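You operate a simulated robot arm through the tools that you are given. There is no shell and no other tool.

You are at the controls of a simulated robot arm. One attempt, no reset.

TASK
Clamp the copper block in the vise between the white and green covers.
Fine: open the vise wider first, hang both covers on its jaws, wind it tight; leave the vise levers and the other blocks.

Only the result counts: the job must be done as asked and must still hold three seconds after the hand-in. Knocking over, shifting, dropping, spilling or breaking anything else fails it. A push-on lid holds only when it is set on centred and level and pressed home; a screw cap is set on level and turned clockwise until tight.

THE ROBOT
A 6-joint arm with a two-finger gripper, fixed in place. Base frame: the origin is at the foot of the arm, x ahead of it, y to its left, z up. Lengths are in cm, angles in degrees, forces in N, time in s.
Its first joint turns from -166.0 to 166.0 degrees. Payload 2.45 kg.
Tool frame: the origin (TCP) lies between the finger pads and is the grasp point; the fingertips stand 2 cm ahead of it; z points along the fingers, y is the line along which they close. The gripper opens to 14 cm. The gripper's body begins 16.8 cm behind the TCP.
Orientation is that of the tool frame in the base frame, as a unit quaternion [w, x, y, z]. With the fingers straight down and closing along the base's y, the tool's x points along the base's -x, its y along +y and its z along -z.

THE INTERFACE
- The arm moves only by the tool play_rows. Its argument "moves" is a list of rows, each a list of 7 numbers: the shift along the base's x, y, z in cm, then the turn, a rotation vector about the base's x, y, z in degrees, then the finger opening in cm, from 0 to 14. In form: [[x, y, z, wx, wy, wz, grip], ...]. A call has 1 to 20 rows; each row shifts and turns the commanded pose from where the row before left it. Each row takes 0.2 s and may step no farther than 5 cm and 8.6 degrees from the row before; otherwise, or with a gripper value out of range, the whole call is refused. Where a pose cannot be reached the arm comes as near as it can. A force on the tool above 90 N (or 10 N above the force at the start of the call, whichever is more), or a blocked arm, ends the call early, and 0.2 s more pass. Each finger travels about 4.5 cm/s and halts on what it meets, pressing with about 35 N; the grip force reading is that of the motor and also rises with nothing between the fingers. The clock runs only during rows and for 0.2 s after the last one: add rows that do not move to give the fingers time. It gives the time, the measured TCP pose, the force on the tool (base axes), the opening and the grip force at its end, in the units of the frame above (readings bear some noise), with the torque about the TCP (base axes, N m) and any sound that the robot's microphone picked up.
- Cameras (640 x 400 px; columns grow to the right, rows downward): "scene" is fixed at [5.89, -65.12, 147.72]; the picture's right is [0.80, -0.60, 0.00], its down [-0.12, -0.16, -0.98] and it looks along [0.59, 0.78, -0.21] (base axes); focal length 334 px, centre (320, 200). "wrist" rides on the gripper at [7.8, 1.1, -20.9] in the tool frame; the picture's right is [-0.14, 0.99, 0.00], its down [-0.92, -0.13, -0.37] and it looks along [-0.37, -0.05, 0.93] (tool axes); focal length 280 px, centre (320, 200). There is no depth. A picture from a camera that has moved, and an enlarged one, comes with that camera's place and axes in the base frame and with its lens. The place of the scene camera against the robot may be out by one fixed shift of up to 2.5 cm in any direction.
- grab_frame(camera): a new picture of that camera. It takes no simulated time.
- zoom(camera, box): a new picture of the part [left, top, right, bottom] of that camera's present view, enlarged. It takes no simulated time.
- close_job(): hands the job in; it is judged then, once.

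Nothing tells you positions but the pictures and the camera data. Unless the task says otherwise, let go and move clear before handing in.

The tools are called after ">>>" by a JSON object that holds its "fn" and its "kwargs". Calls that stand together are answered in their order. play_rows: Moves the arm, as the interface text tells. Its arguments: {"type":"object","properties":{"moves":{"type":"array","items":{"type":"array","items":{"type":"number"}}}},"required":["moves"]} The other tools are called the same way: grab_frame (camera) takes a picture; zoom (camera, box) takes an enlarged picture of a part of a camera's view; close_job () hands the job in.

At the start:

```text
time_s: 0.0
tool_pos: [43.26, 30.68, 138.15]
ee_rot: [0.001, 0.0, 1.0, 0.001]
force: [-0.2, 0.4, 0.2]
ft_torque: [0.0, 0.03, 0.03]
gripper_width: 14.01
gripper_force: 0.2
```

scene: 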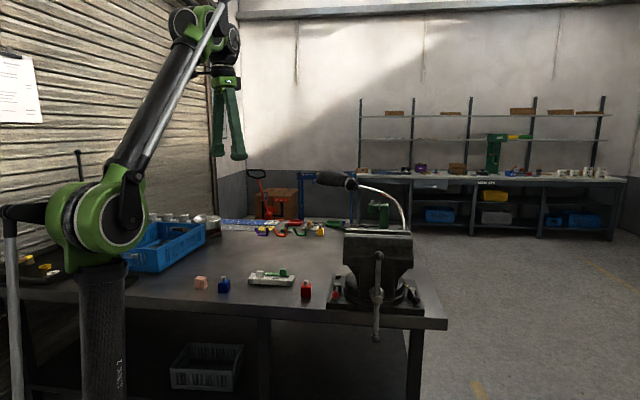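
wrist: 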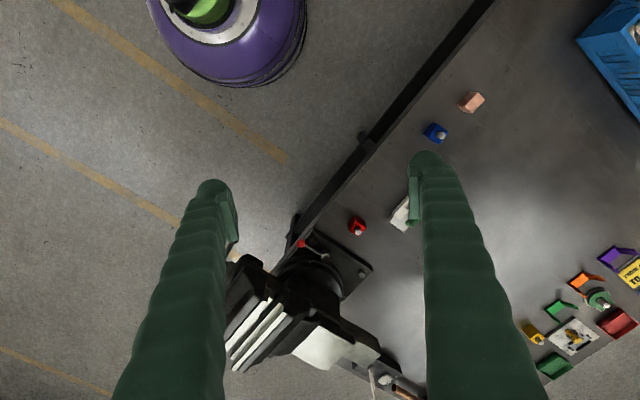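

I see a workbench with a bench vise at its right corner, some small blocks (copper-coloured, blue, red) and a white/green item near the middle. I'll look closer before moving anything.

>>> {"fn": "zoom", "kwargs": {"camera": "scene", "box": [180, 160, 440, 350]}}

>>> {"fn": "zoom", "kwargs": {"camera": "scene", "box": [300, 160, 440, 350]}}

>>> {"fn": "zoom", "kwargs": {"camera": "scene", "box": [180, 250, 320, 310]}}

>>> {"fn": "zoom", "kwargs": {"camera": "wrist", "box": [200, 180, 440, 400]}}

>>> {"fn": "zoom", "kwargs": {"camera": "wrist", "box": [400, 60, 640, 220]}}

>>> {"fn": "zoom", "kwargs": {"camera": "wrist", "box": [500, 220, 640, 400]}}

```text
2.11 times, centred on (310, 255) of scene
camera zoom: at [5.89, -65.12, 147.72], right [0.8, -0.6, 0.0], down [-0.12, -0.16, -0.98], along [0.59, 0.78, -0.21], focal length 704 px, centre (341, 84)
```

zoom: 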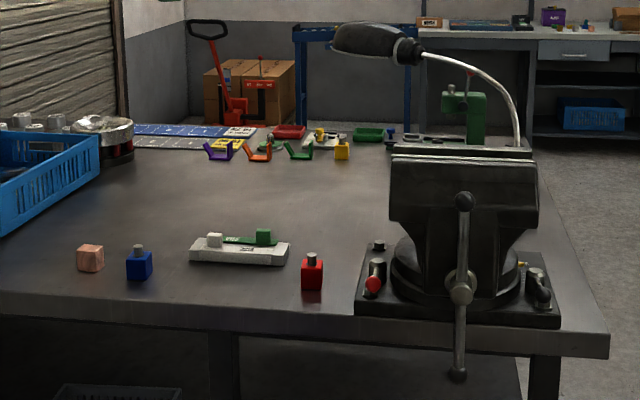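

```text
2.11 times, centred on (370, 255) of scene
camera zoom: at [5.89, -65.12, 147.72], right [0.8, -0.6, 0.0], down [-0.12, -0.16, -0.98], along [0.59, 0.78, -0.21], focal length 704 px, centre (215, 84)
```

zoom: 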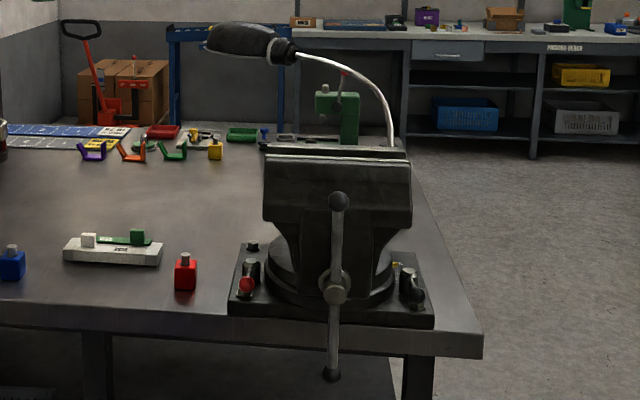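

```text
4.57 times, centred on (250, 280) of scene
camera zoom: at [5.89, -65.12, 147.72], right [0.8, -0.6, 0.0], down [-0.12, -0.16, -0.98], along [0.59, 0.78, -0.21], focal length 1529 px, centre (640, -166)
```

zoom: 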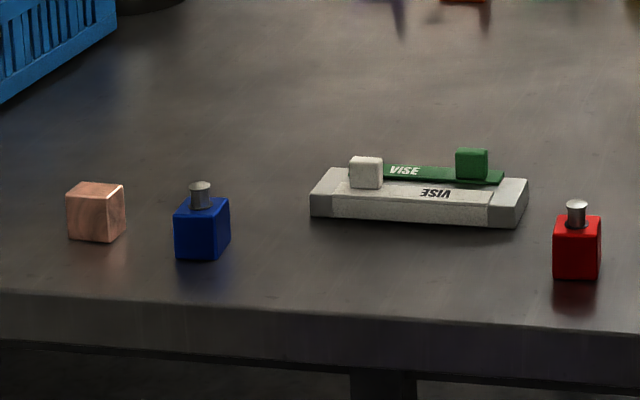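

```text
1.82 times, centred on (320, 290) of wrist
camera zoom: at [35.51, 31.75, 159.12], right [0.14, 0.99, 0.0], down [0.92, -0.13, 0.37], along [0.37, -0.05, -0.93], focal length 510 px, centre (320, 36)
```

zoom: 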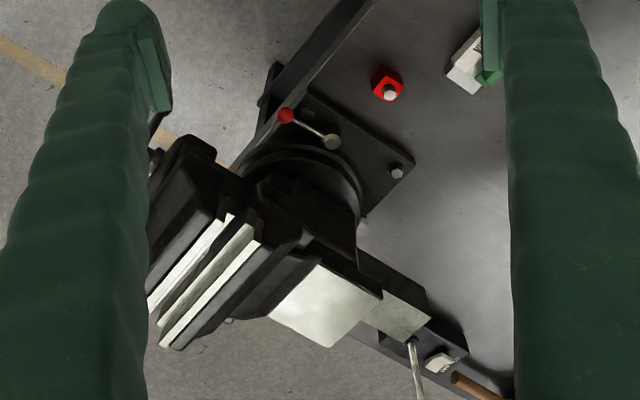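

```text
2.50 times, centred on (520, 140) of wrist
camera zoom: at [35.51, 31.75, 159.12], right [0.14, 0.99, 0.0], down [0.92, -0.13, 0.37], along [0.37, -0.05, -0.93], focal length 701 px, centre (-180, 350)
```

zoom: 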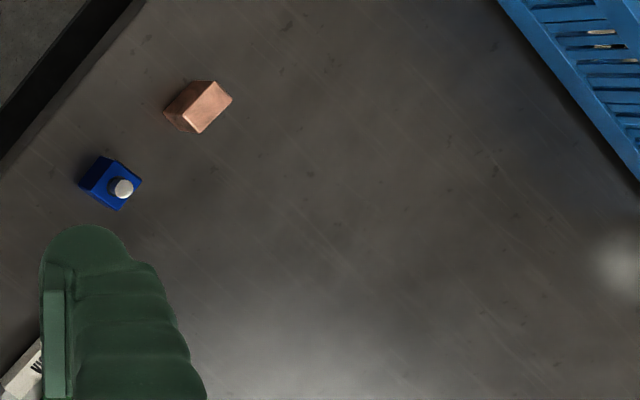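

```text
2.22 times, centred on (570, 310) of wrist
camera zoom: at [35.51, 31.75, 159.12], right [0.14, 0.99, 0.0], down [0.92, -0.13, 0.37], along [0.37, -0.05, -0.93], focal length 623 px, centre (-236, -44)
```

zoom: 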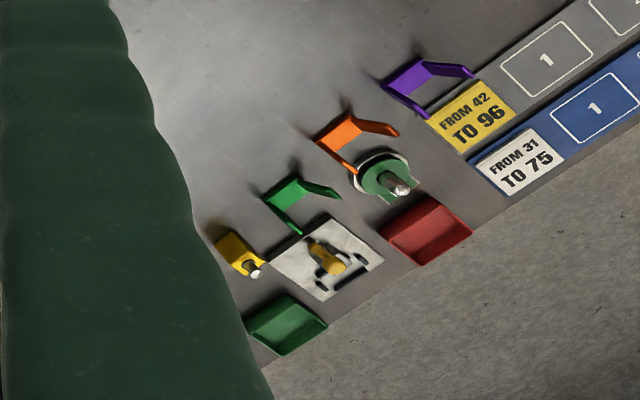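

I see the vise at about (93, 15, 105) with its handle toward the scene camera. The white and green "VISE" covers lie at the front of the table, with the copper block to their left. I'll move the wrist camera over to look at the vise more closely.

>>> {"fn": "play_rows", "kwargs": {"moves": [[3.5, -2, 0.5, 0, 0, 0, 14], [3.5, -2, 0.5, 0, 0, 0, 14], [3.5, -2, 0.5, 0, 0, 0, 14], [3.5, -2, 0.5, 0, 0, 0, 14], [3.5, -2, 0.5, 0, 0, 0, 14], [3.5, -2, 0.5, 0, 0, 0, 14]]}}

>>> {"fn": "grab_frame", "kwargs": {"camera": "wrist"}}

>>> {"fn": "grab_frame", "kwargs": {"camera": "scene"}}

```text
time_s: 1.4
tool_pos: [61.72, 18.71, 138.07]
ee_rot: [0.0, 0.001, 1.0, 0.001]
force: [0.6, 0.2, -0.4]
ft_torque: [-0.04, 0.09, 0.03]
gripper_width: 14.01
gripper_force: 0.1
out of reach, approached as far as the arm can: row 4, 5, 6
```

```text
taken
camera wrist: at [53.92, 19.76, 158.97], right [0.14, 0.99, 0.0], down [0.92, -0.13, 0.37], along [0.36, -0.05, -0.93], focal length 280 px, centre (320, 200)
```

wrist: 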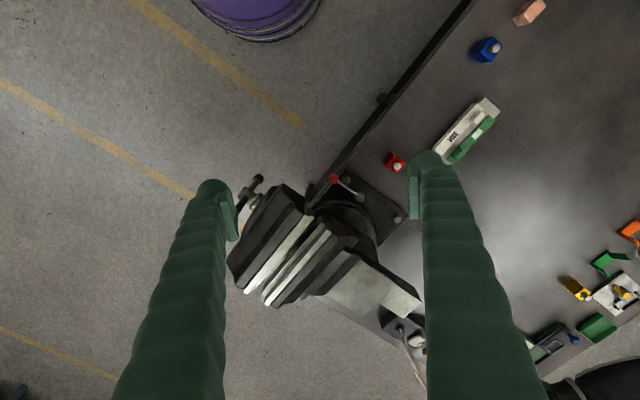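

```text
taken
```

scene: 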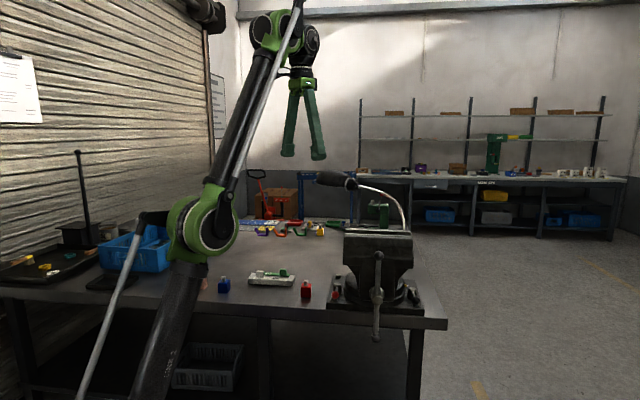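

The arm is at its reach limit at this height. I'll zoom in on the vise and the covers from here.

>>> {"fn": "zoom", "kwargs": {"camera": "wrist", "box": [200, 150, 440, 340]}}

>>> {"fn": "zoom", "kwargs": {"camera": "wrist", "box": [370, 0, 570, 190]}}

```text
2.11 times, centred on (320, 245) of wrist
camera zoom: at [53.92, 19.76, 158.97], right [0.14, 0.99, 0.0], down [0.92, -0.13, 0.37], along [0.36, -0.05, -0.93], focal length 590 px, centre (320, 105)
```

zoom: 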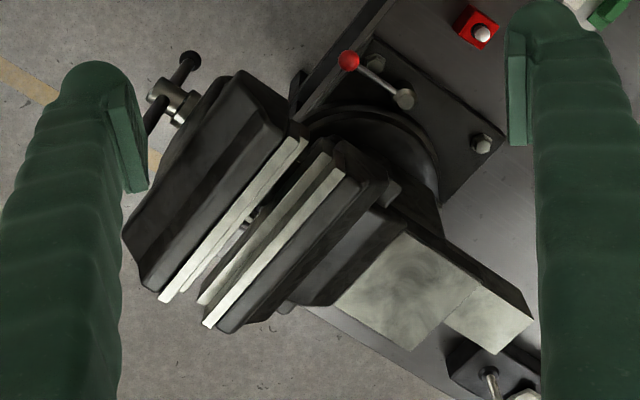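

```text
2.11 times, centred on (470, 95) of wrist
camera zoom: at [53.92, 19.76, 158.97], right [0.14, 0.99, 0.0], down [0.92, -0.13, 0.37], along [0.36, -0.05, -0.93], focal length 590 px, centre (4, 421)
```

zoom: 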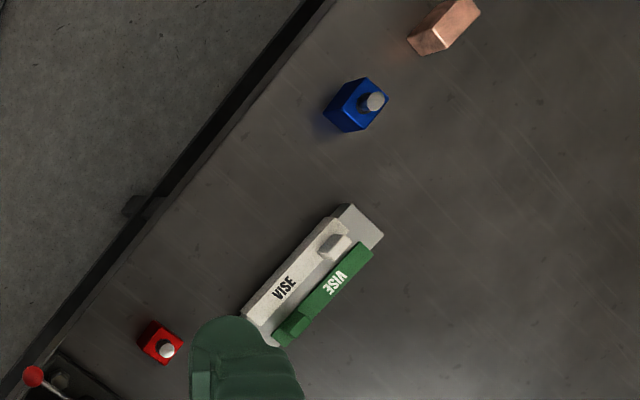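

The covers lie at about (68, 56) and the copper block at about (44, 68), with the table top at around z 83. I'll go lower over the covers for a close look.

>>> {"fn": "play_rows", "kwargs": {"moves": [[-0.8, 3.6, -2, 0, 0, 0, 14], [-0.8, 3.6, -2, 0, 0, 0, 14], [-0.8, 3.6, -2, 0, 0, 0, 14], [-0.8, 3.6, -2, 0, 0, 0, 14], [-0.8, 3.6, -2, 0, 0, 0, 14], [-0.8, 3.6, -2, 0, 0, 0, 14], [-0.8, 3.6, -2, 0, 0, 0, 14], [-0.8, 3.6, -2, 0, 0, 0, 14], [-0.8, 3.6, -2, 0, 0, 0, 14], [-0.8, 3.6, -2, 0, 0, 0, 14]]}}

>>> {"fn": "grab_frame", "kwargs": {"camera": "wrist"}}

```text
time_s: 3.6
tool_pos: [53.73, 54.43, 118.47]
ee_rot: [0.0, 0.0, 1.0, 0.0]
force: [0.2, -0.2, -0.3]
ft_torque: [0.08, -0.02, -0.01]
gripper_width: 14.03
gripper_force: 0.0
```

```text
taken
camera wrist: at [45.89, 55.57, 139.31], right [0.14, 0.99, 0.0], down [0.92, -0.13, 0.37], along [0.37, -0.05, -0.93], focal length 280 px, centre (320, 200)
```

wrist: 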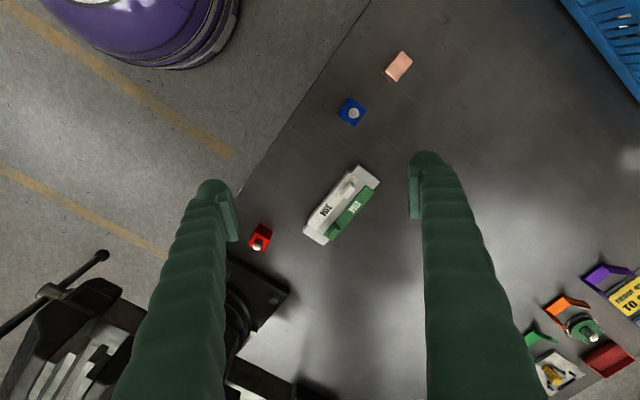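

The motion tracks cleanly. I'll zoom in on the covers, the block and the visible part of the vise.

>>> {"fn": "zoom", "kwargs": {"camera": "wrist", "box": [290, 150, 400, 260]}}

>>> {"fn": "zoom", "kwargs": {"camera": "wrist", "box": [320, 30, 430, 140]}}

>>> {"fn": "zoom", "kwargs": {"camera": "wrist", "box": [0, 220, 300, 400]}}

>>> {"fn": "zoom", "kwargs": {"camera": "scene", "box": [230, 250, 320, 310]}}

```text
3.64 times, centred on (345, 205) of wrist
camera zoom: at [45.89, 55.57, 139.31], right [0.14, 0.99, 0.0], down [0.92, -0.13, 0.37], along [0.37, -0.05, -0.93], focal length 1020 px, centre (229, 182)
```

zoom: 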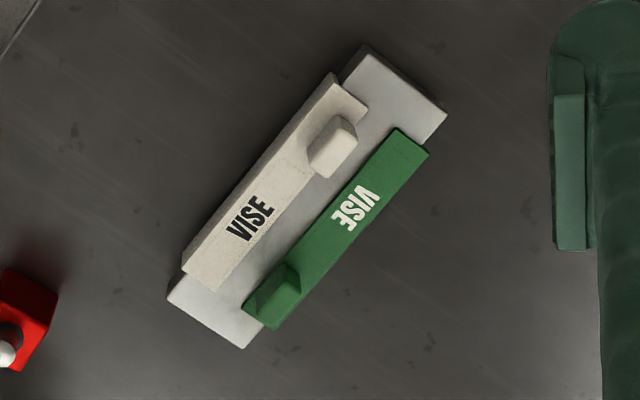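

```text
3.64 times, centred on (375, 85) of wrist
camera zoom: at [45.89, 55.57, 139.31], right [0.14, 0.99, 0.0], down [0.92, -0.13, 0.37], along [0.37, -0.05, -0.93], focal length 1020 px, centre (120, 618)
```

zoom: 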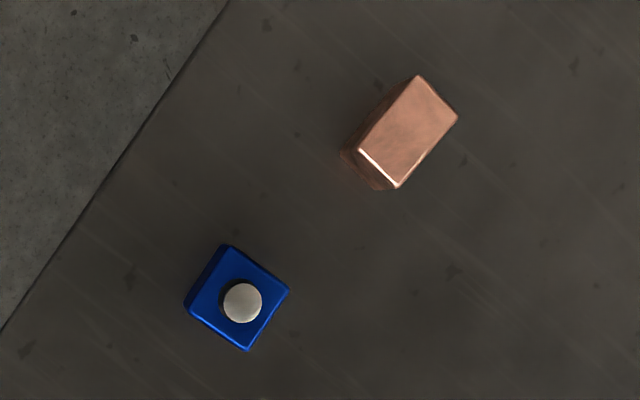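

```text
2.13 times, centred on (150, 310) of wrist
camera zoom: at [45.89, 55.57, 139.31], right [0.14, 0.99, 0.0], down [0.92, -0.13, 0.37], along [0.37, -0.05, -0.93], focal length 598 px, centre (683, -35)
```

zoom: 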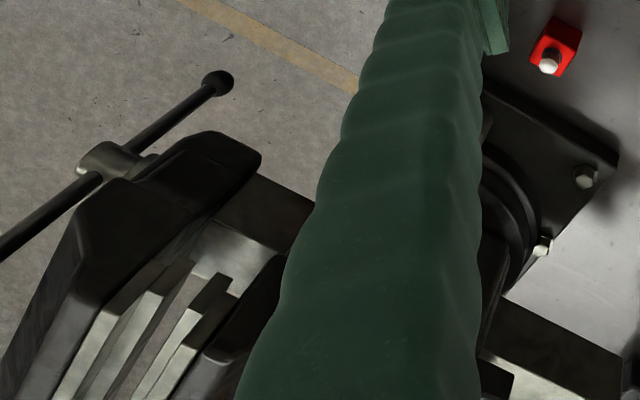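

```text
6.67 times, centred on (275, 280) of scene
camera zoom: at [5.89, -65.12, 147.72], right [0.8, -0.6, 0.0], down [-0.12, -0.16, -0.98], along [0.59, 0.78, -0.21], focal length 2229 px, centre (620, -333)
```

zoom: 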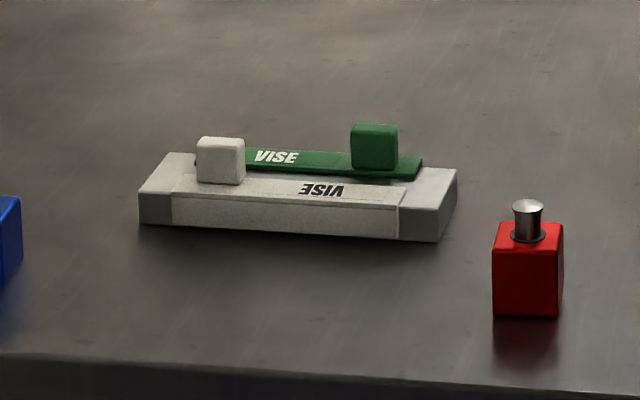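

The two covers are L-shaped and hang on a grey stand: the white plate is on the near side, the green plate on the far side, and each has a gripping cube on top. I'll turn the camera to look along the jaws from above the vise.

>>> {"fn": "play_rows", "kwargs": {"moves": [[2.0, -3.84, 0.35, 0, 0, -4.5, 14], [2.0, -3.84, 0.35, 0, 0, -4.5, 14], [2.0, -3.84, 0.35, 0, 0, -4.5, 14], [2.0, -3.84, 0.35, 0, 0, -4.5, 14], [2.0, -3.84, 0.35, 0, 0, -4.5, 14], [2.0, -3.84, 0.35, 0, 0, -4.5, 14], [2.0, -3.84, 0.35, 0, 0, -4.5, 14], [2.0, -3.84, 0.35, 0, 0, -4.5, 14], [2.0, -3.84, 0.35, 0, 0, -4.5, 14], [2.0, -3.84, 0.35, 0, 0, -4.5, 14]]}}

>>> {"fn": "grab_frame", "kwargs": {"camera": "wrist"}}

>>> {"fn": "grab_frame", "kwargs": {"camera": "scene"}}

```text
time_s: 5.8
tool_pos: [73.77, 16.48, 121.79]
ee_rot: [0.0, 0.383, 0.924, 0.0]
force: [-1.1, -0.1, 0.4]
ft_torque: [-0.06, -0.11, -0.01]
gripper_width: 13.97
gripper_force: 0.1
```

```text
taken
camera wrist: at [69.09, 22.78, 142.73], right [0.8, 0.6, 0.0], down [0.56, -0.74, 0.37], along [0.22, -0.29, -0.93], focal length 280 px, centre (320, 200)
```

wrist: 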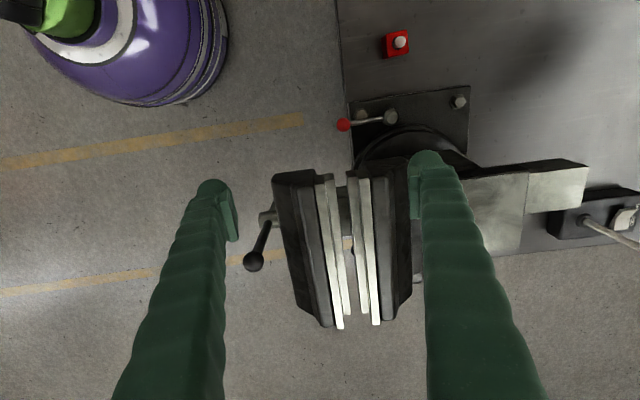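

```text
taken
```

scene: 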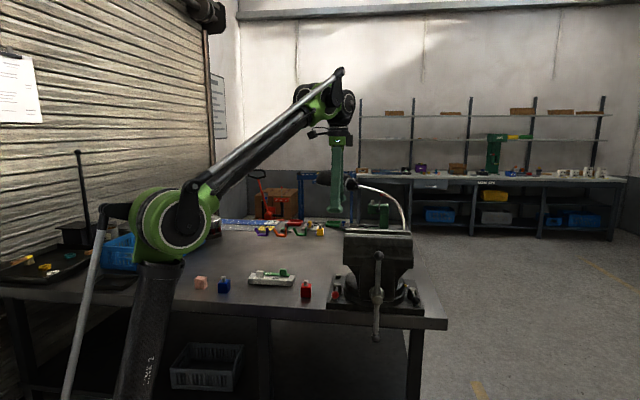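

Now I can see along the jaw gap. I'll zoom in for measurements.

>>> {"fn": "zoom", "kwargs": {"camera": "wrist", "box": [230, 150, 430, 340]}}

>>> {"fn": "zoom", "kwargs": {"camera": "wrist", "box": [310, 160, 400, 240]}}

>>> {"fn": "zoom", "kwargs": {"camera": "scene", "box": [310, 165, 430, 240]}}

```text
2.11 times, centred on (330, 245) of wrist
camera zoom: at [69.09, 22.78, 142.73], right [0.8, 0.6, 0.0], down [0.56, -0.74, 0.37], along [0.22, -0.29, -0.93], focal length 590 px, centre (299, 105)
```

zoom: 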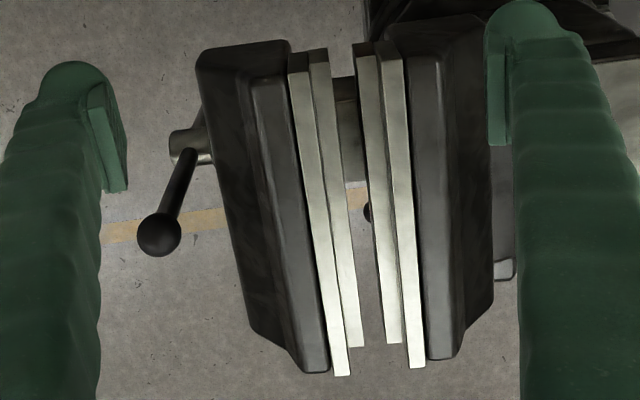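

```text
5.00 times, centred on (355, 200) of wrist
camera zoom: at [69.09, 22.78, 142.73], right [0.8, 0.6, 0.0], down [0.56, -0.74, 0.37], along [0.22, -0.29, -0.93], focal length 1402 px, centre (145, 200)
```

zoom: 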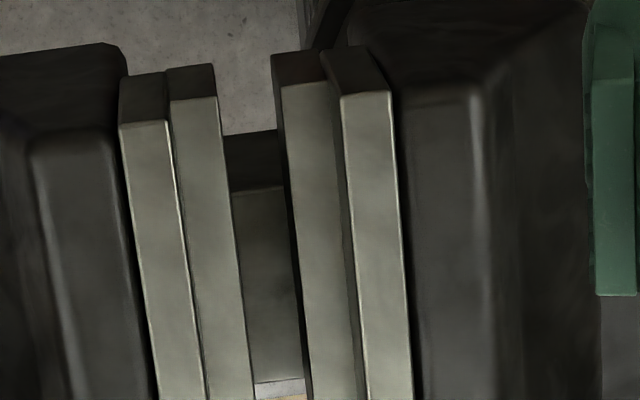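

```text
5.33 times, centred on (370, 202) of scene
camera zoom: at [5.89, -65.12, 147.72], right [0.8, -0.6, 0.0], down [-0.12, -0.16, -0.98], along [0.59, 0.78, -0.21], focal length 1784 px, centre (53, 187)
```

zoom: 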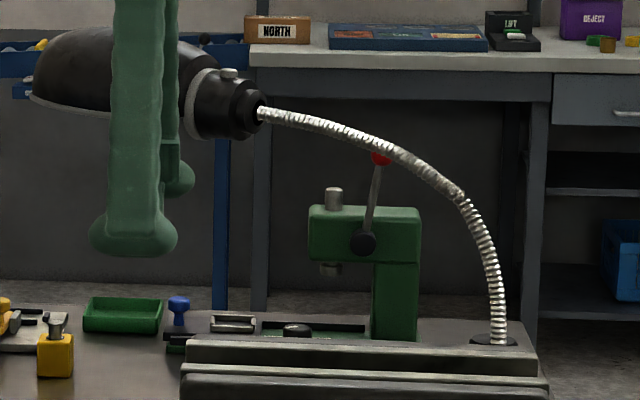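

Both jaws are stepped, with a lower inner ledge in front of each jaw plate. I'll tilt the camera to look along the jaws so I can measure their profile.

>>> {"fn": "play_rows", "kwargs": {"moves": [[-1.0, 1.6, 0.5, 0, 0, 0, 14], [-1.0, 1.6, 0, -5, -5, 0, 14], [-1.0, 1.6, 0, -5, -5, 0, 14], [-1.0, 1.6, -1, -5, -5, 0, 14], [-1.0, 1.6, -1, -5, -5, 0, 14], [-1.0, 1.6, -2, -5, -5, 0, 14], [0, 0, -2, -5, -5, 0, 14], [0, 0, -1, -5, -5, 0, 14], [0, 0, 0, 0, 0, 0, 14]]}}

>>> {"fn": "grab_frame", "kwargs": {"camera": "wrist"}}

>>> {"fn": "grab_frame", "kwargs": {"camera": "scene"}}

```text
time_s: 7.8
tool_pos: [67.78, 25.81, 115.2]
ee_rot: [0.388, 0.347, 0.839, -0.161]
force: [0.2, -0.5, 0.5]
ft_torque: [0.02, -0.01, 0.02]
gripper_width: 14.01
gripper_force: 0.0
```

```text
taken
camera wrist: at [53.69, 41.36, 122.83], right [0.76, 0.64, 0.1], down [0.13, -0.31, 0.94], along [0.63, -0.7, -0.33], focal length 280 px, centre (320, 200)
```

wrist: 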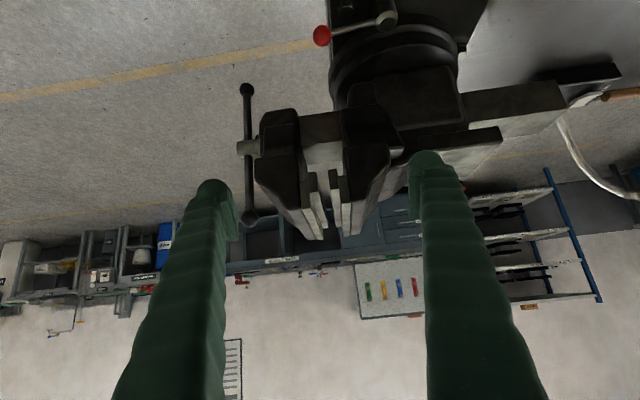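

```text
taken
```

scene: 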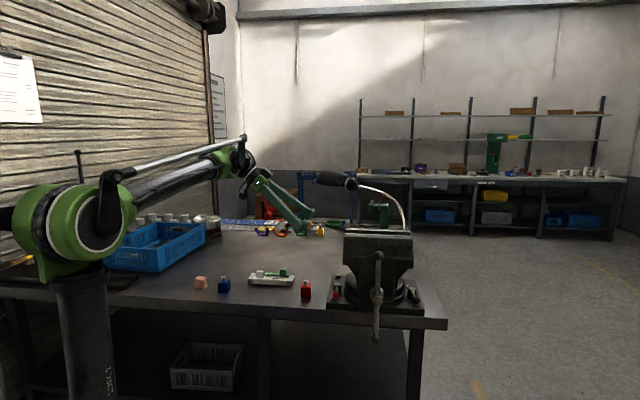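

The picture is upside down: image-down is world-up. I'll zoom in on the jaws' profile.

>>> {"fn": "zoom", "kwargs": {"camera": "wrist", "box": [230, 70, 420, 250]}}

>>> {"fn": "zoom", "kwargs": {"camera": "wrist", "box": [280, 140, 370, 240]}}

>>> {"fn": "zoom", "kwargs": {"camera": "scene", "box": [230, 250, 320, 310]}}

```text
2.22 times, centred on (325, 160) of wrist
camera zoom: at [53.69, 41.36, 122.83], right [0.76, 0.64, 0.1], down [0.13, -0.31, 0.94], along [0.63, -0.7, -0.33], focal length 623 px, centre (309, 289)
```

zoom: 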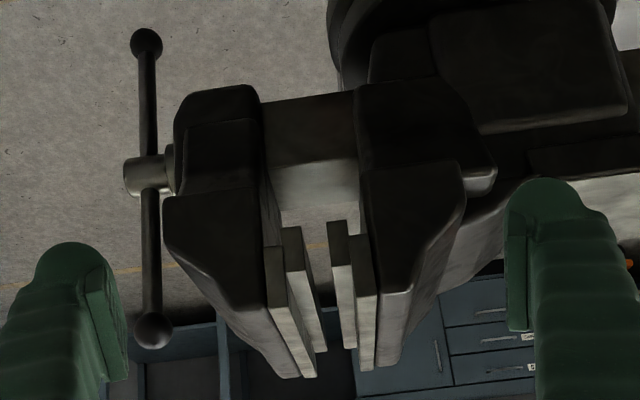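

```text
4.00 times, centred on (325, 190) of wrist
camera zoom: at [53.69, 41.36, 122.83], right [0.76, 0.64, 0.1], down [0.13, -0.31, 0.94], along [0.63, -0.7, -0.33], focal length 1122 px, centre (300, 240)
```

zoom: 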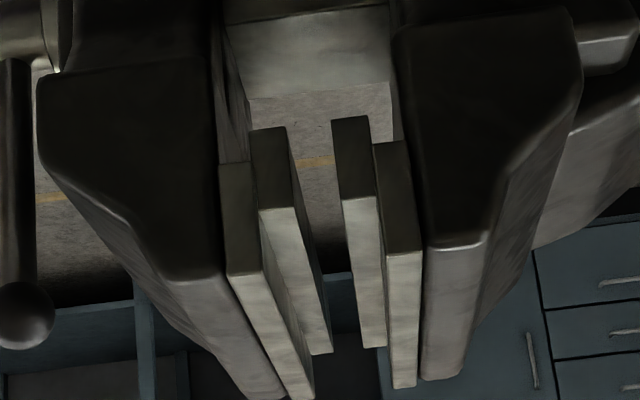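

```text
6.67 times, centred on (275, 280) of scene
camera zoom: at [5.89, -65.12, 147.72], right [0.8, -0.6, 0.0], down [-0.12, -0.16, -0.98], along [0.59, 0.78, -0.21], focal length 2229 px, centre (620, -333)
```

zoom: 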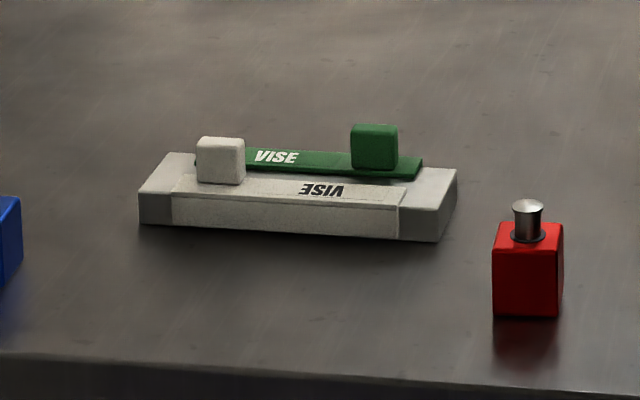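

The geometry is consistent between views. The outer jaw faces are 4.0 cm apart, with their tops at z≈112.2. The inner ledges are 1.2 cm wide and 2.25 cm lower, 1.6 cm apart, and the jaws are 22 cm wide. Next I'll measure the covers from the front.

>>> {"fn": "play_rows", "kwargs": {"moves": [[-1, 1.6, 0.5, 5, 5, 0, 14], [-1, 1.6, 0.5, 5, 5, 0, 14], [-1, 1.6, 0, 5, 5, 0, 14], [-1, 1.6, 0, 5, 5, 0, 14], [-1, 1.6, 0, 5, 5, 0, 14], [-1, 1.6, 0, 5, 5, 0, 14], [-1, 1.6, 0, 5, 5, 0, 14], [-0.3, 0.6, -0.5, 0, 0, 8.2, 14], [-0.3, 0.6, -0.5, 0, 0, 8.2, 14], [-0.3, 0.6, -0.5, 0, 0, 8.2, 14], [-0.3, 0.6, -0.5, 0, 0, 8.2, 14], [-0.3, 0.6, -0.5, 0, 0, 8.2, 14], [-0.3, 0.6, -0.5, 0, 0, 8.2, 14], [-0.3, 0.6, -0.5, 0, 0, 8.2, 14], [-0.3, 0.6, -0.5, 0, 0, 8.2, 14], [-0.3, 0.6, -0.5, 0, 0, 8.2, 14], [-0.3, 0.6, -0.5, 0, 0, 8.2, 14], [-0.3, 0.6, -0.5, 0, 0, 8, 14]]}}

>>> {"fn": "grab_frame", "kwargs": {"camera": "wrist"}}

```text
time_s: 11.6
tool_pos: [57.46, 43.56, 110.72]
ee_rot: [0.001, -0.383, 0.924, 0.0]
force: [0.1, 0.5, 0.8]
ft_torque: [0.0, -0.01, 0.03]
gripper_width: 14.0
gripper_force: 0.0
```

```text
taken
camera wrist: at [51.26, 38.85, 131.64], right [-0.6, 0.8, 0.0], down [0.74, 0.56, 0.37], along [0.29, 0.22, -0.93], focal length 280 px, centre (320, 200)
```

wrist: 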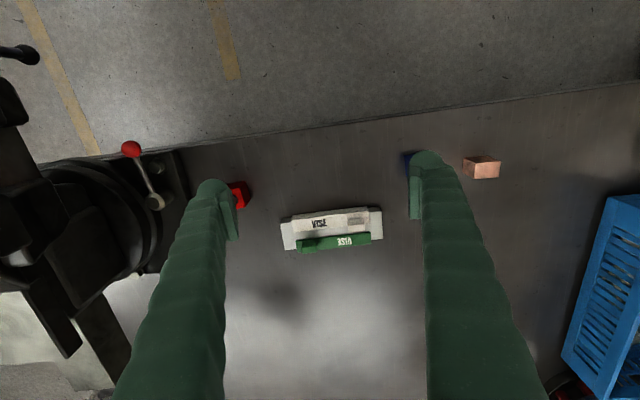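

Now zooms of the covers and the copper block from this view.

>>> {"fn": "zoom", "kwargs": {"camera": "wrist", "box": [270, 195, 390, 265]}}

>>> {"fn": "zoom", "kwargs": {"camera": "wrist", "box": [440, 140, 520, 190]}}

```text
5.33 times, centred on (330, 230) of wrist
camera zoom: at [51.26, 38.85, 131.64], right [-0.6, 0.8, 0.0], down [0.74, 0.56, 0.37], along [0.29, 0.22, -0.93], focal length 1495 px, centre (267, 40)
```

zoom: 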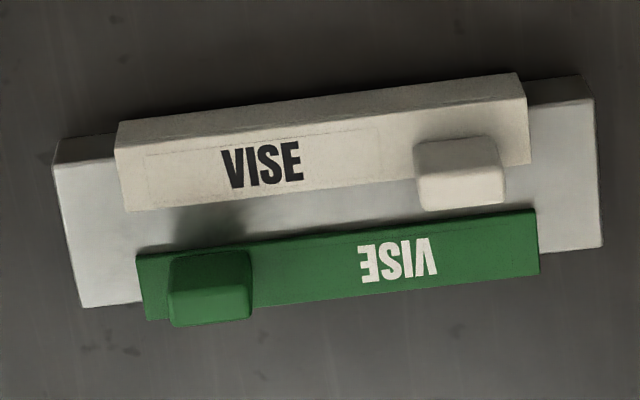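

```text
8.00 times, centred on (480, 165) of wrist
camera zoom: at [51.26, 38.85, 131.64], right [-0.6, 0.8, 0.0], down [0.74, 0.56, 0.37], along [0.29, 0.22, -0.93], focal length 2243 px, centre (-960, 480)
```

zoom: 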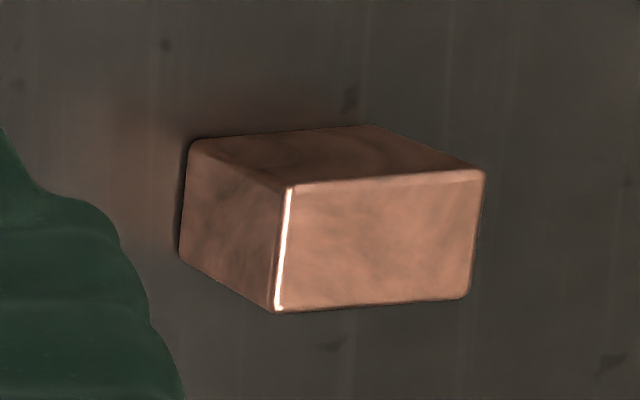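

I'll tilt the camera to see the covers' front side and their heights.

>>> {"fn": "play_rows", "kwargs": {"moves": [[0, 0, -1, 5, -5, 0, 14], [0, 0, -1, 5, -5, 0, 14], [0, 0, -1, 5, -5, 0, 14], [0, 0, -1, 5, -5, 0, 14], [0, 0, -1.5, 5, -5, 0, 14], [0, 0, -1.5, 5, -5, 0, 14], [0, 0, -1.5, 5, -5, 0, 14], [0, 0, -1.5, 5, -5, 0, 14], [0, 0, 0, 0, 0, 0, 14]]}}

>>> {"fn": "grab_frame", "kwargs": {"camera": "wrist"}}

>>> {"fn": "zoom", "kwargs": {"camera": "wrist", "box": [270, 110, 390, 230]}}

```text
time_s: 13.6
tool_pos: [57.54, 43.43, 100.83]
ee_rot: [0.438, -0.337, 0.814, 0.181]
force: [0.2, -0.1, 0.1]
ft_torque: [0.04, -0.03, 0.02]
gripper_width: 14.01
gripper_force: 0.0
```

```text
taken
camera wrist: at [41.35, 28.98, 105.75], right [-0.65, 0.75, 0.11], down [0.23, 0.05, 0.97], along [0.73, 0.66, -0.21], focal length 280 px, centre (320, 200)
```

wrist: 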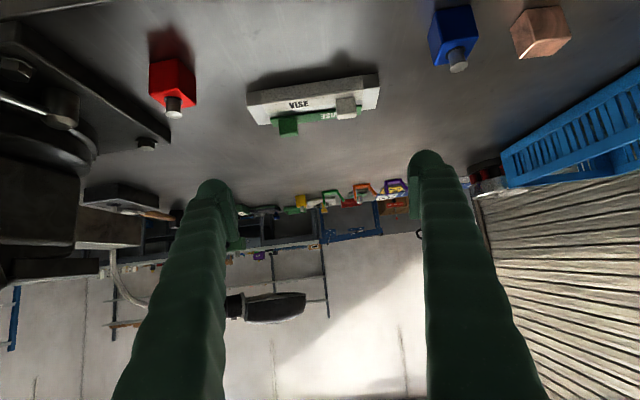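

```text
3.33 times, centred on (330, 170) of wrist
camera zoom: at [41.35, 28.98, 105.75], right [-0.65, 0.75, 0.11], down [0.23, 0.05, 0.97], along [0.73, 0.66, -0.21], focal length 935 px, centre (287, 300)
```

zoom: 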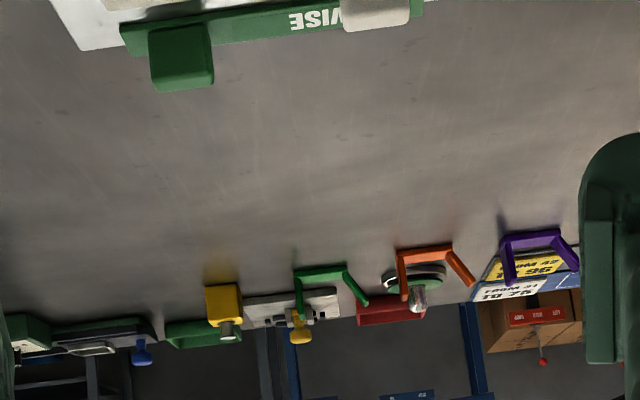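

>>> {"fn": "zoom", "kwargs": {"camera": "wrist", "box": [235, 65, 395, 145]}}

>>> {"fn": "zoom", "kwargs": {"camera": "wrist", "box": [500, 0, 580, 65]}}

>>> {"fn": "zoom", "kwargs": {"camera": "wrist", "box": [240, 80, 310, 145]}}

```text
4.00 times, centred on (315, 105) of wrist
camera zoom: at [41.35, 28.98, 105.75], right [-0.65, 0.75, 0.11], down [0.23, 0.05, 0.97], along [0.73, 0.66, -0.21], focal length 1122 px, centre (340, 580)
```

zoom: 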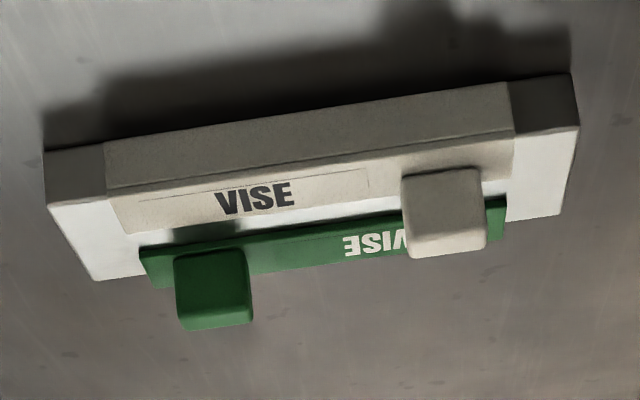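

```text
6.15 times, centred on (540, 32) of wrist
camera zoom: at [41.35, 28.98, 105.75], right [-0.65, 0.75, 0.11], down [0.23, 0.05, 0.97], along [0.73, 0.66, -0.21], focal length 1726 px, centre (-1034, 1231)
```

zoom: 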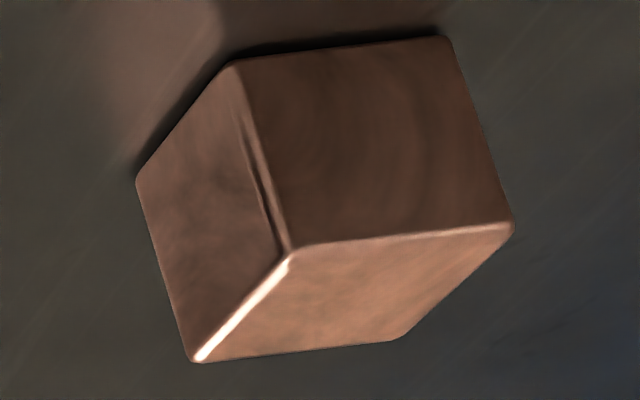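

```text
6.15 times, centred on (275, 112) of wrist
camera zoom: at [41.35, 28.98, 105.75], right [-0.65, 0.75, 0.11], down [0.23, 0.05, 0.97], along [0.73, 0.66, -0.21], focal length 1726 px, centre (597, 738)
```

zoom: 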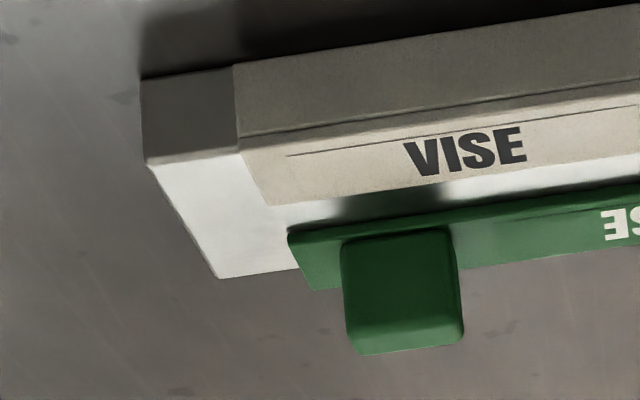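

I have rough dimensions but need finer detail on the cover and stand. I'll move the camera closer.

>>> {"fn": "play_rows", "kwargs": {"moves": [[2.8, 2.8, -2, 0, 0, 0, 14], [2.8, 2.8, -2, 0, 0, 0, 14], [0, 0, 0, 0, 0, 0, 14]]}}

>>> {"fn": "grab_frame", "kwargs": {"camera": "wrist"}}

>>> {"fn": "zoom", "kwargs": {"camera": "wrist", "box": [225, 10, 415, 120]}}

>>> {"fn": "zoom", "kwargs": {"camera": "wrist", "box": [225, 50, 305, 110]}}

>>> {"fn": "zoom", "kwargs": {"camera": "wrist", "box": [330, 30, 410, 90]}}

```text
time_s: 14.4
tool_pos: [63.16, 49.32, 96.87]
ee_rot: [0.438, -0.336, 0.814, 0.181]
force: [0.2, -0.9, -0.2]
ft_torque: [0.01, 0.0, 0.03]
gripper_width: 14.03
gripper_force: 0.1
```

```text
taken
camera wrist: at [46.93, 34.74, 101.77], right [-0.65, 0.75, 0.11], down [0.23, 0.05, 0.97], along [0.73, 0.66, -0.21], focal length 280 px, centre (320, 200)
```

wrist: 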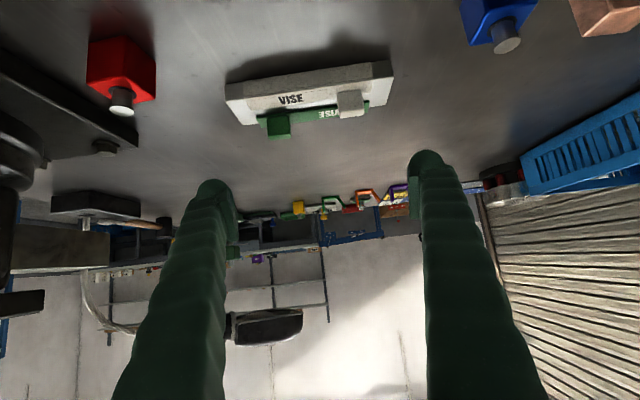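

```text
3.37 times, centred on (320, 65) of wrist
camera zoom: at [46.93, 34.74, 101.77], right [-0.65, 0.75, 0.11], down [0.23, 0.05, 0.97], along [0.73, 0.66, -0.21], focal length 944 px, centre (320, 655)
```

zoom: 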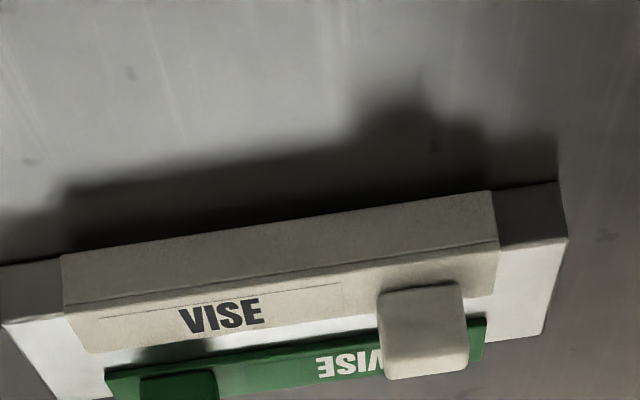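

```text
6.67 times, centred on (265, 80) of wrist
camera zoom: at [46.93, 34.74, 101.77], right [-0.65, 0.75, 0.11], down [0.23, 0.05, 0.97], along [0.73, 0.66, -0.21], focal length 1869 px, centre (687, 1000)
```

zoom: 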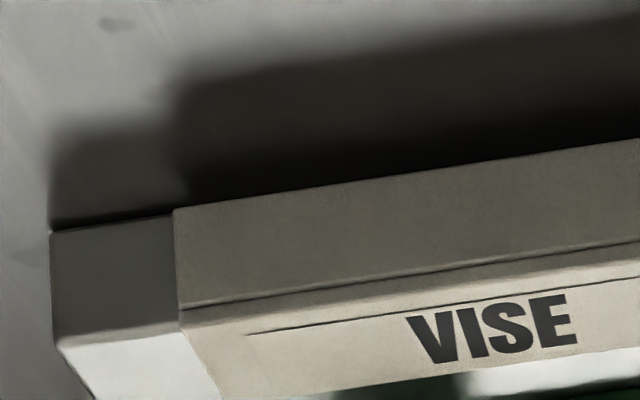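

```text
6.67 times, centred on (370, 60) of wrist
camera zoom: at [46.93, 34.74, 101.77], right [-0.65, 0.75, 0.11], down [0.23, 0.05, 0.97], along [0.73, 0.66, -0.21], focal length 1869 px, centre (-13, 1133)
```

zoom: 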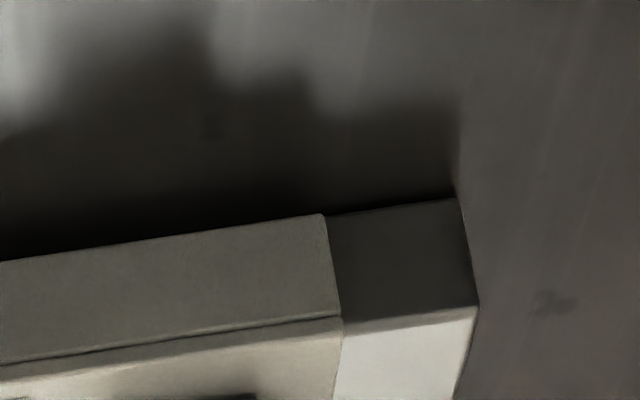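

I'd like an oblique view of the covers' ends to read the plate thickness, so I'll shift and yaw the camera.

>>> {"fn": "play_rows", "kwargs": {"moves": [[-1, 2.4, 0.5, 0, 0, -7.5, 14], [-1, 2.4, 0.5, 0, 0, -7.5, 14], [-1, 2.4, 0, 0, 0, -7.5, 14], [-1, 2.4, 0, 0, 0, -7.5, 14], [0, 0, 0, 0, 0, 0, 14]]}}

>>> {"fn": "grab_frame", "kwargs": {"camera": "wrist"}}

```text
time_s: 15.6
tool_pos: [59.11, 59.08, 97.67]
ee_rot: [0.47, -0.115, 0.873, 0.062]
force: [-1.0, -0.4, -0.6]
ft_torque: [-0.01, 0.02, 0.0]
gripper_width: 14.01
gripper_force: 0.1
```

```text
taken
camera wrist: at [37.81, 54.5, 102.68], right [-0.18, 0.98, 0.11], down [0.23, -0.07, 0.97], along [0.96, 0.2, -0.21], focal length 280 px, centre (320, 200)
```

wrist: 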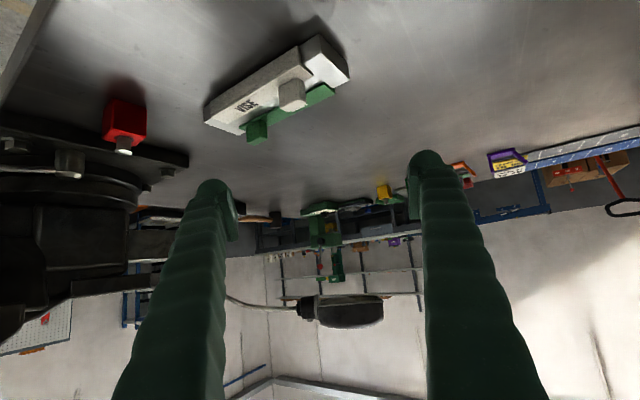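

>>> {"fn": "zoom", "kwargs": {"camera": "wrist", "box": [190, 25, 360, 150]}}

>>> {"fn": "zoom", "kwargs": {"camera": "wrist", "box": [265, 25, 355, 105]}}

>>> {"fn": "zoom", "kwargs": {"camera": "wrist", "box": [280, 30, 320, 66]}}

>>> {"fn": "zoom", "kwargs": {"camera": "wrist", "box": [300, 66, 350, 110]}}

```text
3.20 times, centred on (275, 88) of wrist
camera zoom: at [37.81, 54.5, 102.68], right [-0.18, 0.98, 0.11], down [0.23, -0.07, 0.97], along [0.96, 0.2, -0.21], focal length 897 px, centre (464, 560)
```

zoom: 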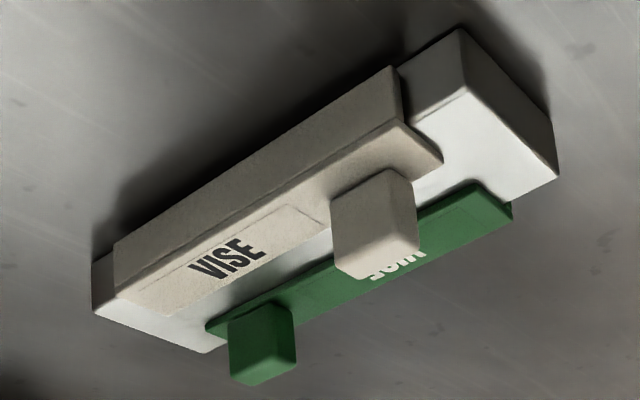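

```text
5.00 times, centred on (310, 65) of wrist
camera zoom: at [37.81, 54.5, 102.68], right [-0.18, 0.98, 0.11], down [0.23, -0.07, 0.97], along [0.96, 0.2, -0.21], focal length 1402 px, centre (370, 875)
```

zoom: 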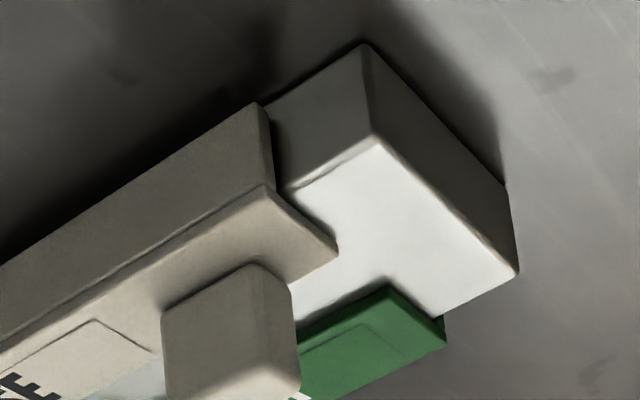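

```text
11.11 times, centred on (300, 48) of wrist
camera zoom: at [37.81, 54.5, 102.68], right [-0.18, 0.98, 0.11], down [0.23, -0.07, 0.97], along [0.96, 0.2, -0.21], focal length 3115 px, centre (542, 1889)
```

zoom: 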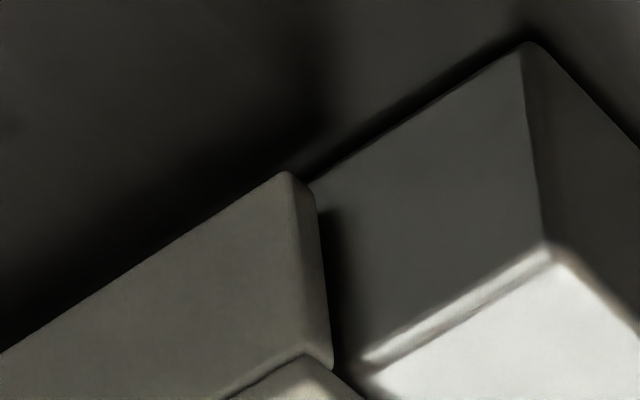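

```text
9.09 times, centred on (325, 88) of wrist
camera zoom: at [37.81, 54.5, 102.68], right [-0.18, 0.98, 0.11], down [0.23, -0.07, 0.97], along [0.96, 0.2, -0.21], focal length 2549 px, centre (274, 1218)
```

zoom: 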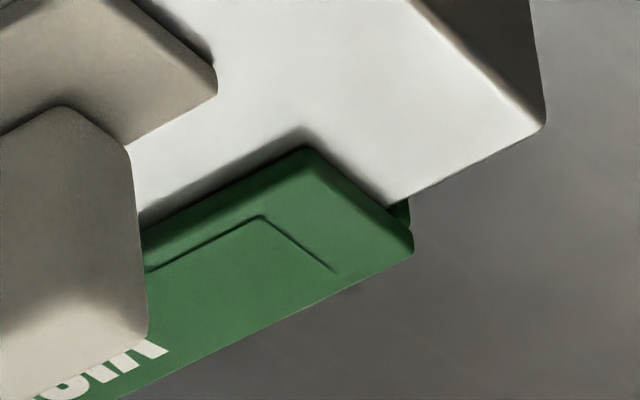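

I now understand the parts:
- **Table:** top at z≈80.
- **Block:** about 4.2 (u) × 2.8 (v) × 4.3 cm.
- **Covers:** plates about 0.5 cm thick with a drop of about 2.15 cm, which fits the 2.25 cm jaw step.
- **Handle:** the axis is at about (75.5, -1.5, 95.4), with the bar standing vertical.

I'll go round to the handle side next, to open the vise.

>>> {"fn": "play_rows", "kwargs": {"moves": [[-1.5, -3, 2.5, -1.83, 6.83, 0, 14], [-1.5, -3, 2.5, -1.83, 6.83, 0, 14], [-1.5, -3, 2.5, -1.83, 6.83, 0, 14], [-1.5, -3, 2.5, -1.83, 6.83, 0, 12], [-1.5, -3, 2.5, -1.83, 6.83, 0, 10], [-1.5, -3, 2.5, -1.83, 6.83, 0, 8], [-1.5, -3, 2.5, -1.83, 6.83, 0, 6], [-1.5, -3, 2.5, -1.83, 6.83, 0, 4], [1.25, -4.42, 0, 0, 0, 7.5, 2], [1.25, -4.42, 0, 0, 0, 7.5, 0], [1.25, -4.42, 0, 0, 0, 7.5, 0], [1.25, -4.42, 0, 0, 0, 7.5, 0], [1.25, -4.42, 0, 0, 0, 0, 0], [1.25, -4.42, 0, 0, 0, 0, 0], [1.25, -4.42, 0, 0, 0, 0, 0], [1.25, -4.42, 0, 0, 0, 0, 0], [1.25, -4.42, 0, 0, 0, 0, 0], [1.25, -4.42, 0, 0, 0, 0, 0], [1.25, -4.42, 0, 0, 0, 0, 0], [1.25, -4.42, 0, 0, 0, 0, 0]]}}

>>> {"fn": "grab_frame", "kwargs": {"camera": "wrist"}}

>>> {"fn": "grab_frame", "kwargs": {"camera": "scene"}}

```text
time_s: 19.8
tool_pos: [62.33, -18.24, 118.1]
ee_rot: [0.0, -0.383, 0.924, 0.0]
force: [-1.8, 0.7, 0.2]
ft_torque: [-0.03, -0.06, -0.04]
gripper_width: 0.02
gripper_force: 29.3
```

```text
taken
camera wrist: at [56.01, -23.02, 138.9], right [-0.6, 0.8, 0.0], down [0.74, 0.56, 0.37], along [0.29, 0.22, -0.93], focal length 280 px, centre (320, 200)
```

wrist: 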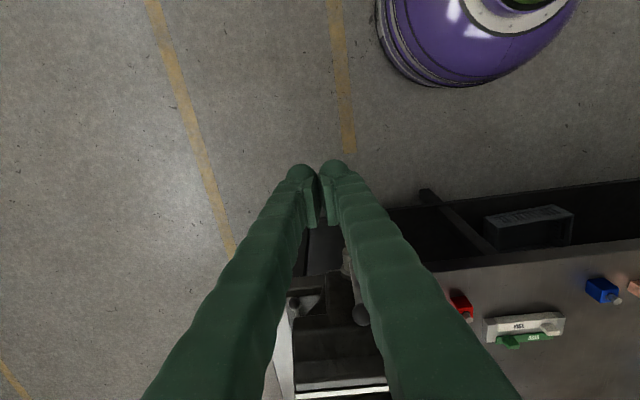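

```text
taken
```

scene: 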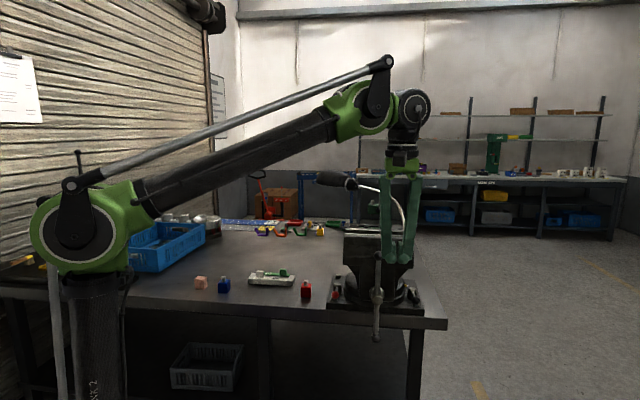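

The gripper is closed to act as a peg. I'll tilt the tool to horizontal, pointing at the handle side, just to the right (+u) of the bar's upper half.

>>> {"fn": "play_rows", "kwargs": {"moves": [[0.05, 0, -1, 5.3, -5.3, 0, 0], [0.05, 0, -1, 5.3, -5.3, 0, 0], [0.05, 0, -1, 5.3, -5.3, 0, 0], [0.05, 0, -1, 5.3, -5.3, 0, 0], [0.05, 0, -1, 5.3, -5.3, 0, 0], [0.05, 0, -1, 5.3, -5.3, 0, 0], [0.05, 0, -1, 5.3, -5.3, 0, 0], [0.05, 0, -1, 5.3, -5.3, 0, 0], [0, 0, -1, 5.3, -5.3, 0, 0], [0, 0, -1, 5.3, -5.3, 0, 0], [0, 0, -1, 5.3, -5.3, 0, 0], [0, 0, -1, 5.3, -5.3, 0, 0], [0, 0, 0, 0, 0, 0, 0]]}}

>>> {"fn": "grab_frame", "kwargs": {"camera": "wrist"}}

>>> {"fn": "grab_frame", "kwargs": {"camera": "scene"}}

```text
time_s: 22.6
tool_pos: [62.4, -18.19, 105.64]
ee_rot: [0.653, -0.271, 0.653, 0.271]
force: [0.0, 1.0, 0.7]
ft_torque: [0.0, -0.01, 0.04]
gripper_width: 0.0
gripper_force: 29.3
```

```text
taken
camera wrist: at [46.92, -32.18, 97.93], right [-0.7, 0.7, 0.14], down [-0.17, -0.35, 0.92], along [0.69, 0.62, 0.37], focal length 280 px, centre (320, 200)
```

wrist: 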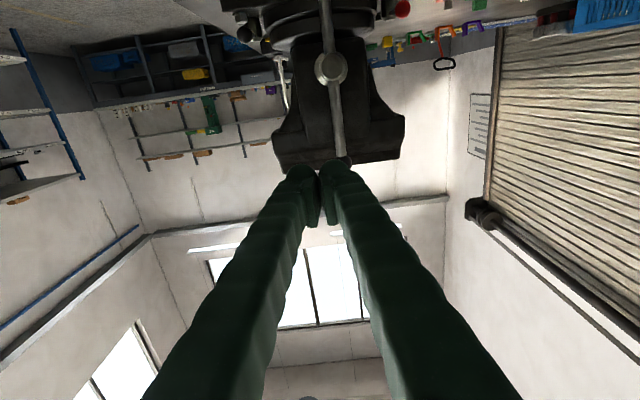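

```text
taken
```

scene: 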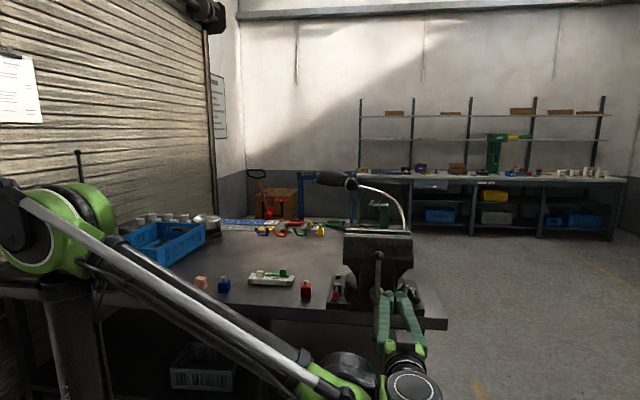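

The tool is horizontal and lined up. I'll push in beside the bar's upper half, with clearance on its +u side.

>>> {"fn": "play_rows", "kwargs": {"moves": [[0.42, -0.42, -1, 0, 0, 0, 0], [2.9, 2.9, 0, 0, 0, 0, 0], [2.9, 2.9, 0, 0, 0, 0, 0], [2.9, 2.9, 0, 0, 0, 0, 0], [2.9, 2.9, 0, 0, 0, 0, 0], [2.9, 2.9, 0, 0, 0, 0, 0], [0, 0, 0, 0, 0, 0, 0]]}}

>>> {"fn": "grab_frame", "kwargs": {"camera": "wrist"}}

>>> {"fn": "zoom", "kwargs": {"camera": "scene", "box": [310, 210, 450, 350]}}

```text
time_s: 24.2
tool_pos: [77.35, -3.98, 104.76]
ee_rot: [0.652, -0.271, 0.654, 0.271]
force: [0.6, 0.7, -0.1]
ft_torque: [0.0, 0.02, -0.03]
gripper_width: 0.01
gripper_force: 29.3
```

```text
taken
camera wrist: at [61.8, -17.96, 97.12], right [-0.7, 0.7, 0.14], down [-0.17, -0.35, 0.92], along [0.69, 0.62, 0.36], focal length 280 px, centre (320, 200)
```

wrist: 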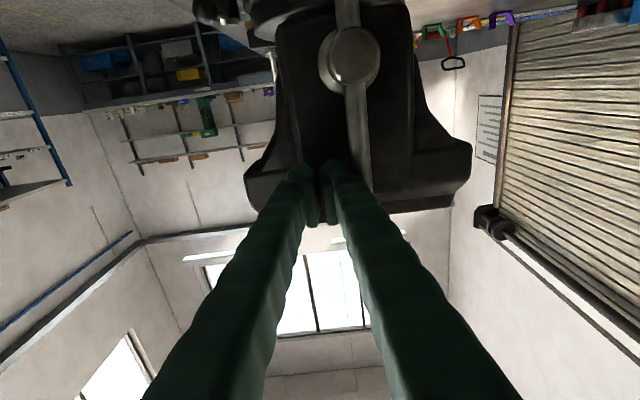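

```text
2.86 times, centred on (380, 280) of scene
camera zoom: at [5.89, -65.12, 147.72], right [0.8, -0.6, 0.0], down [-0.12, -0.16, -0.98], along [0.59, 0.78, -0.21], focal length 956 px, centre (149, -29)
```

zoom: 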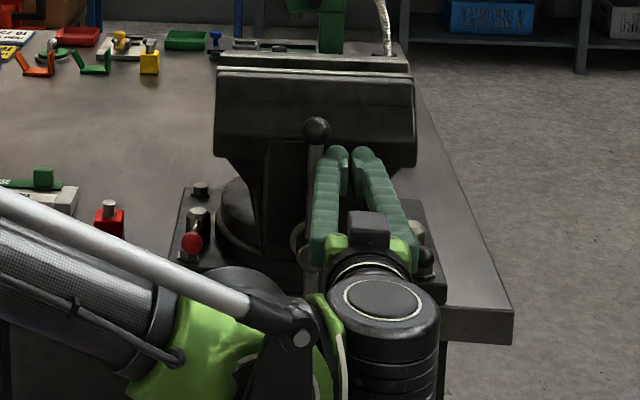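

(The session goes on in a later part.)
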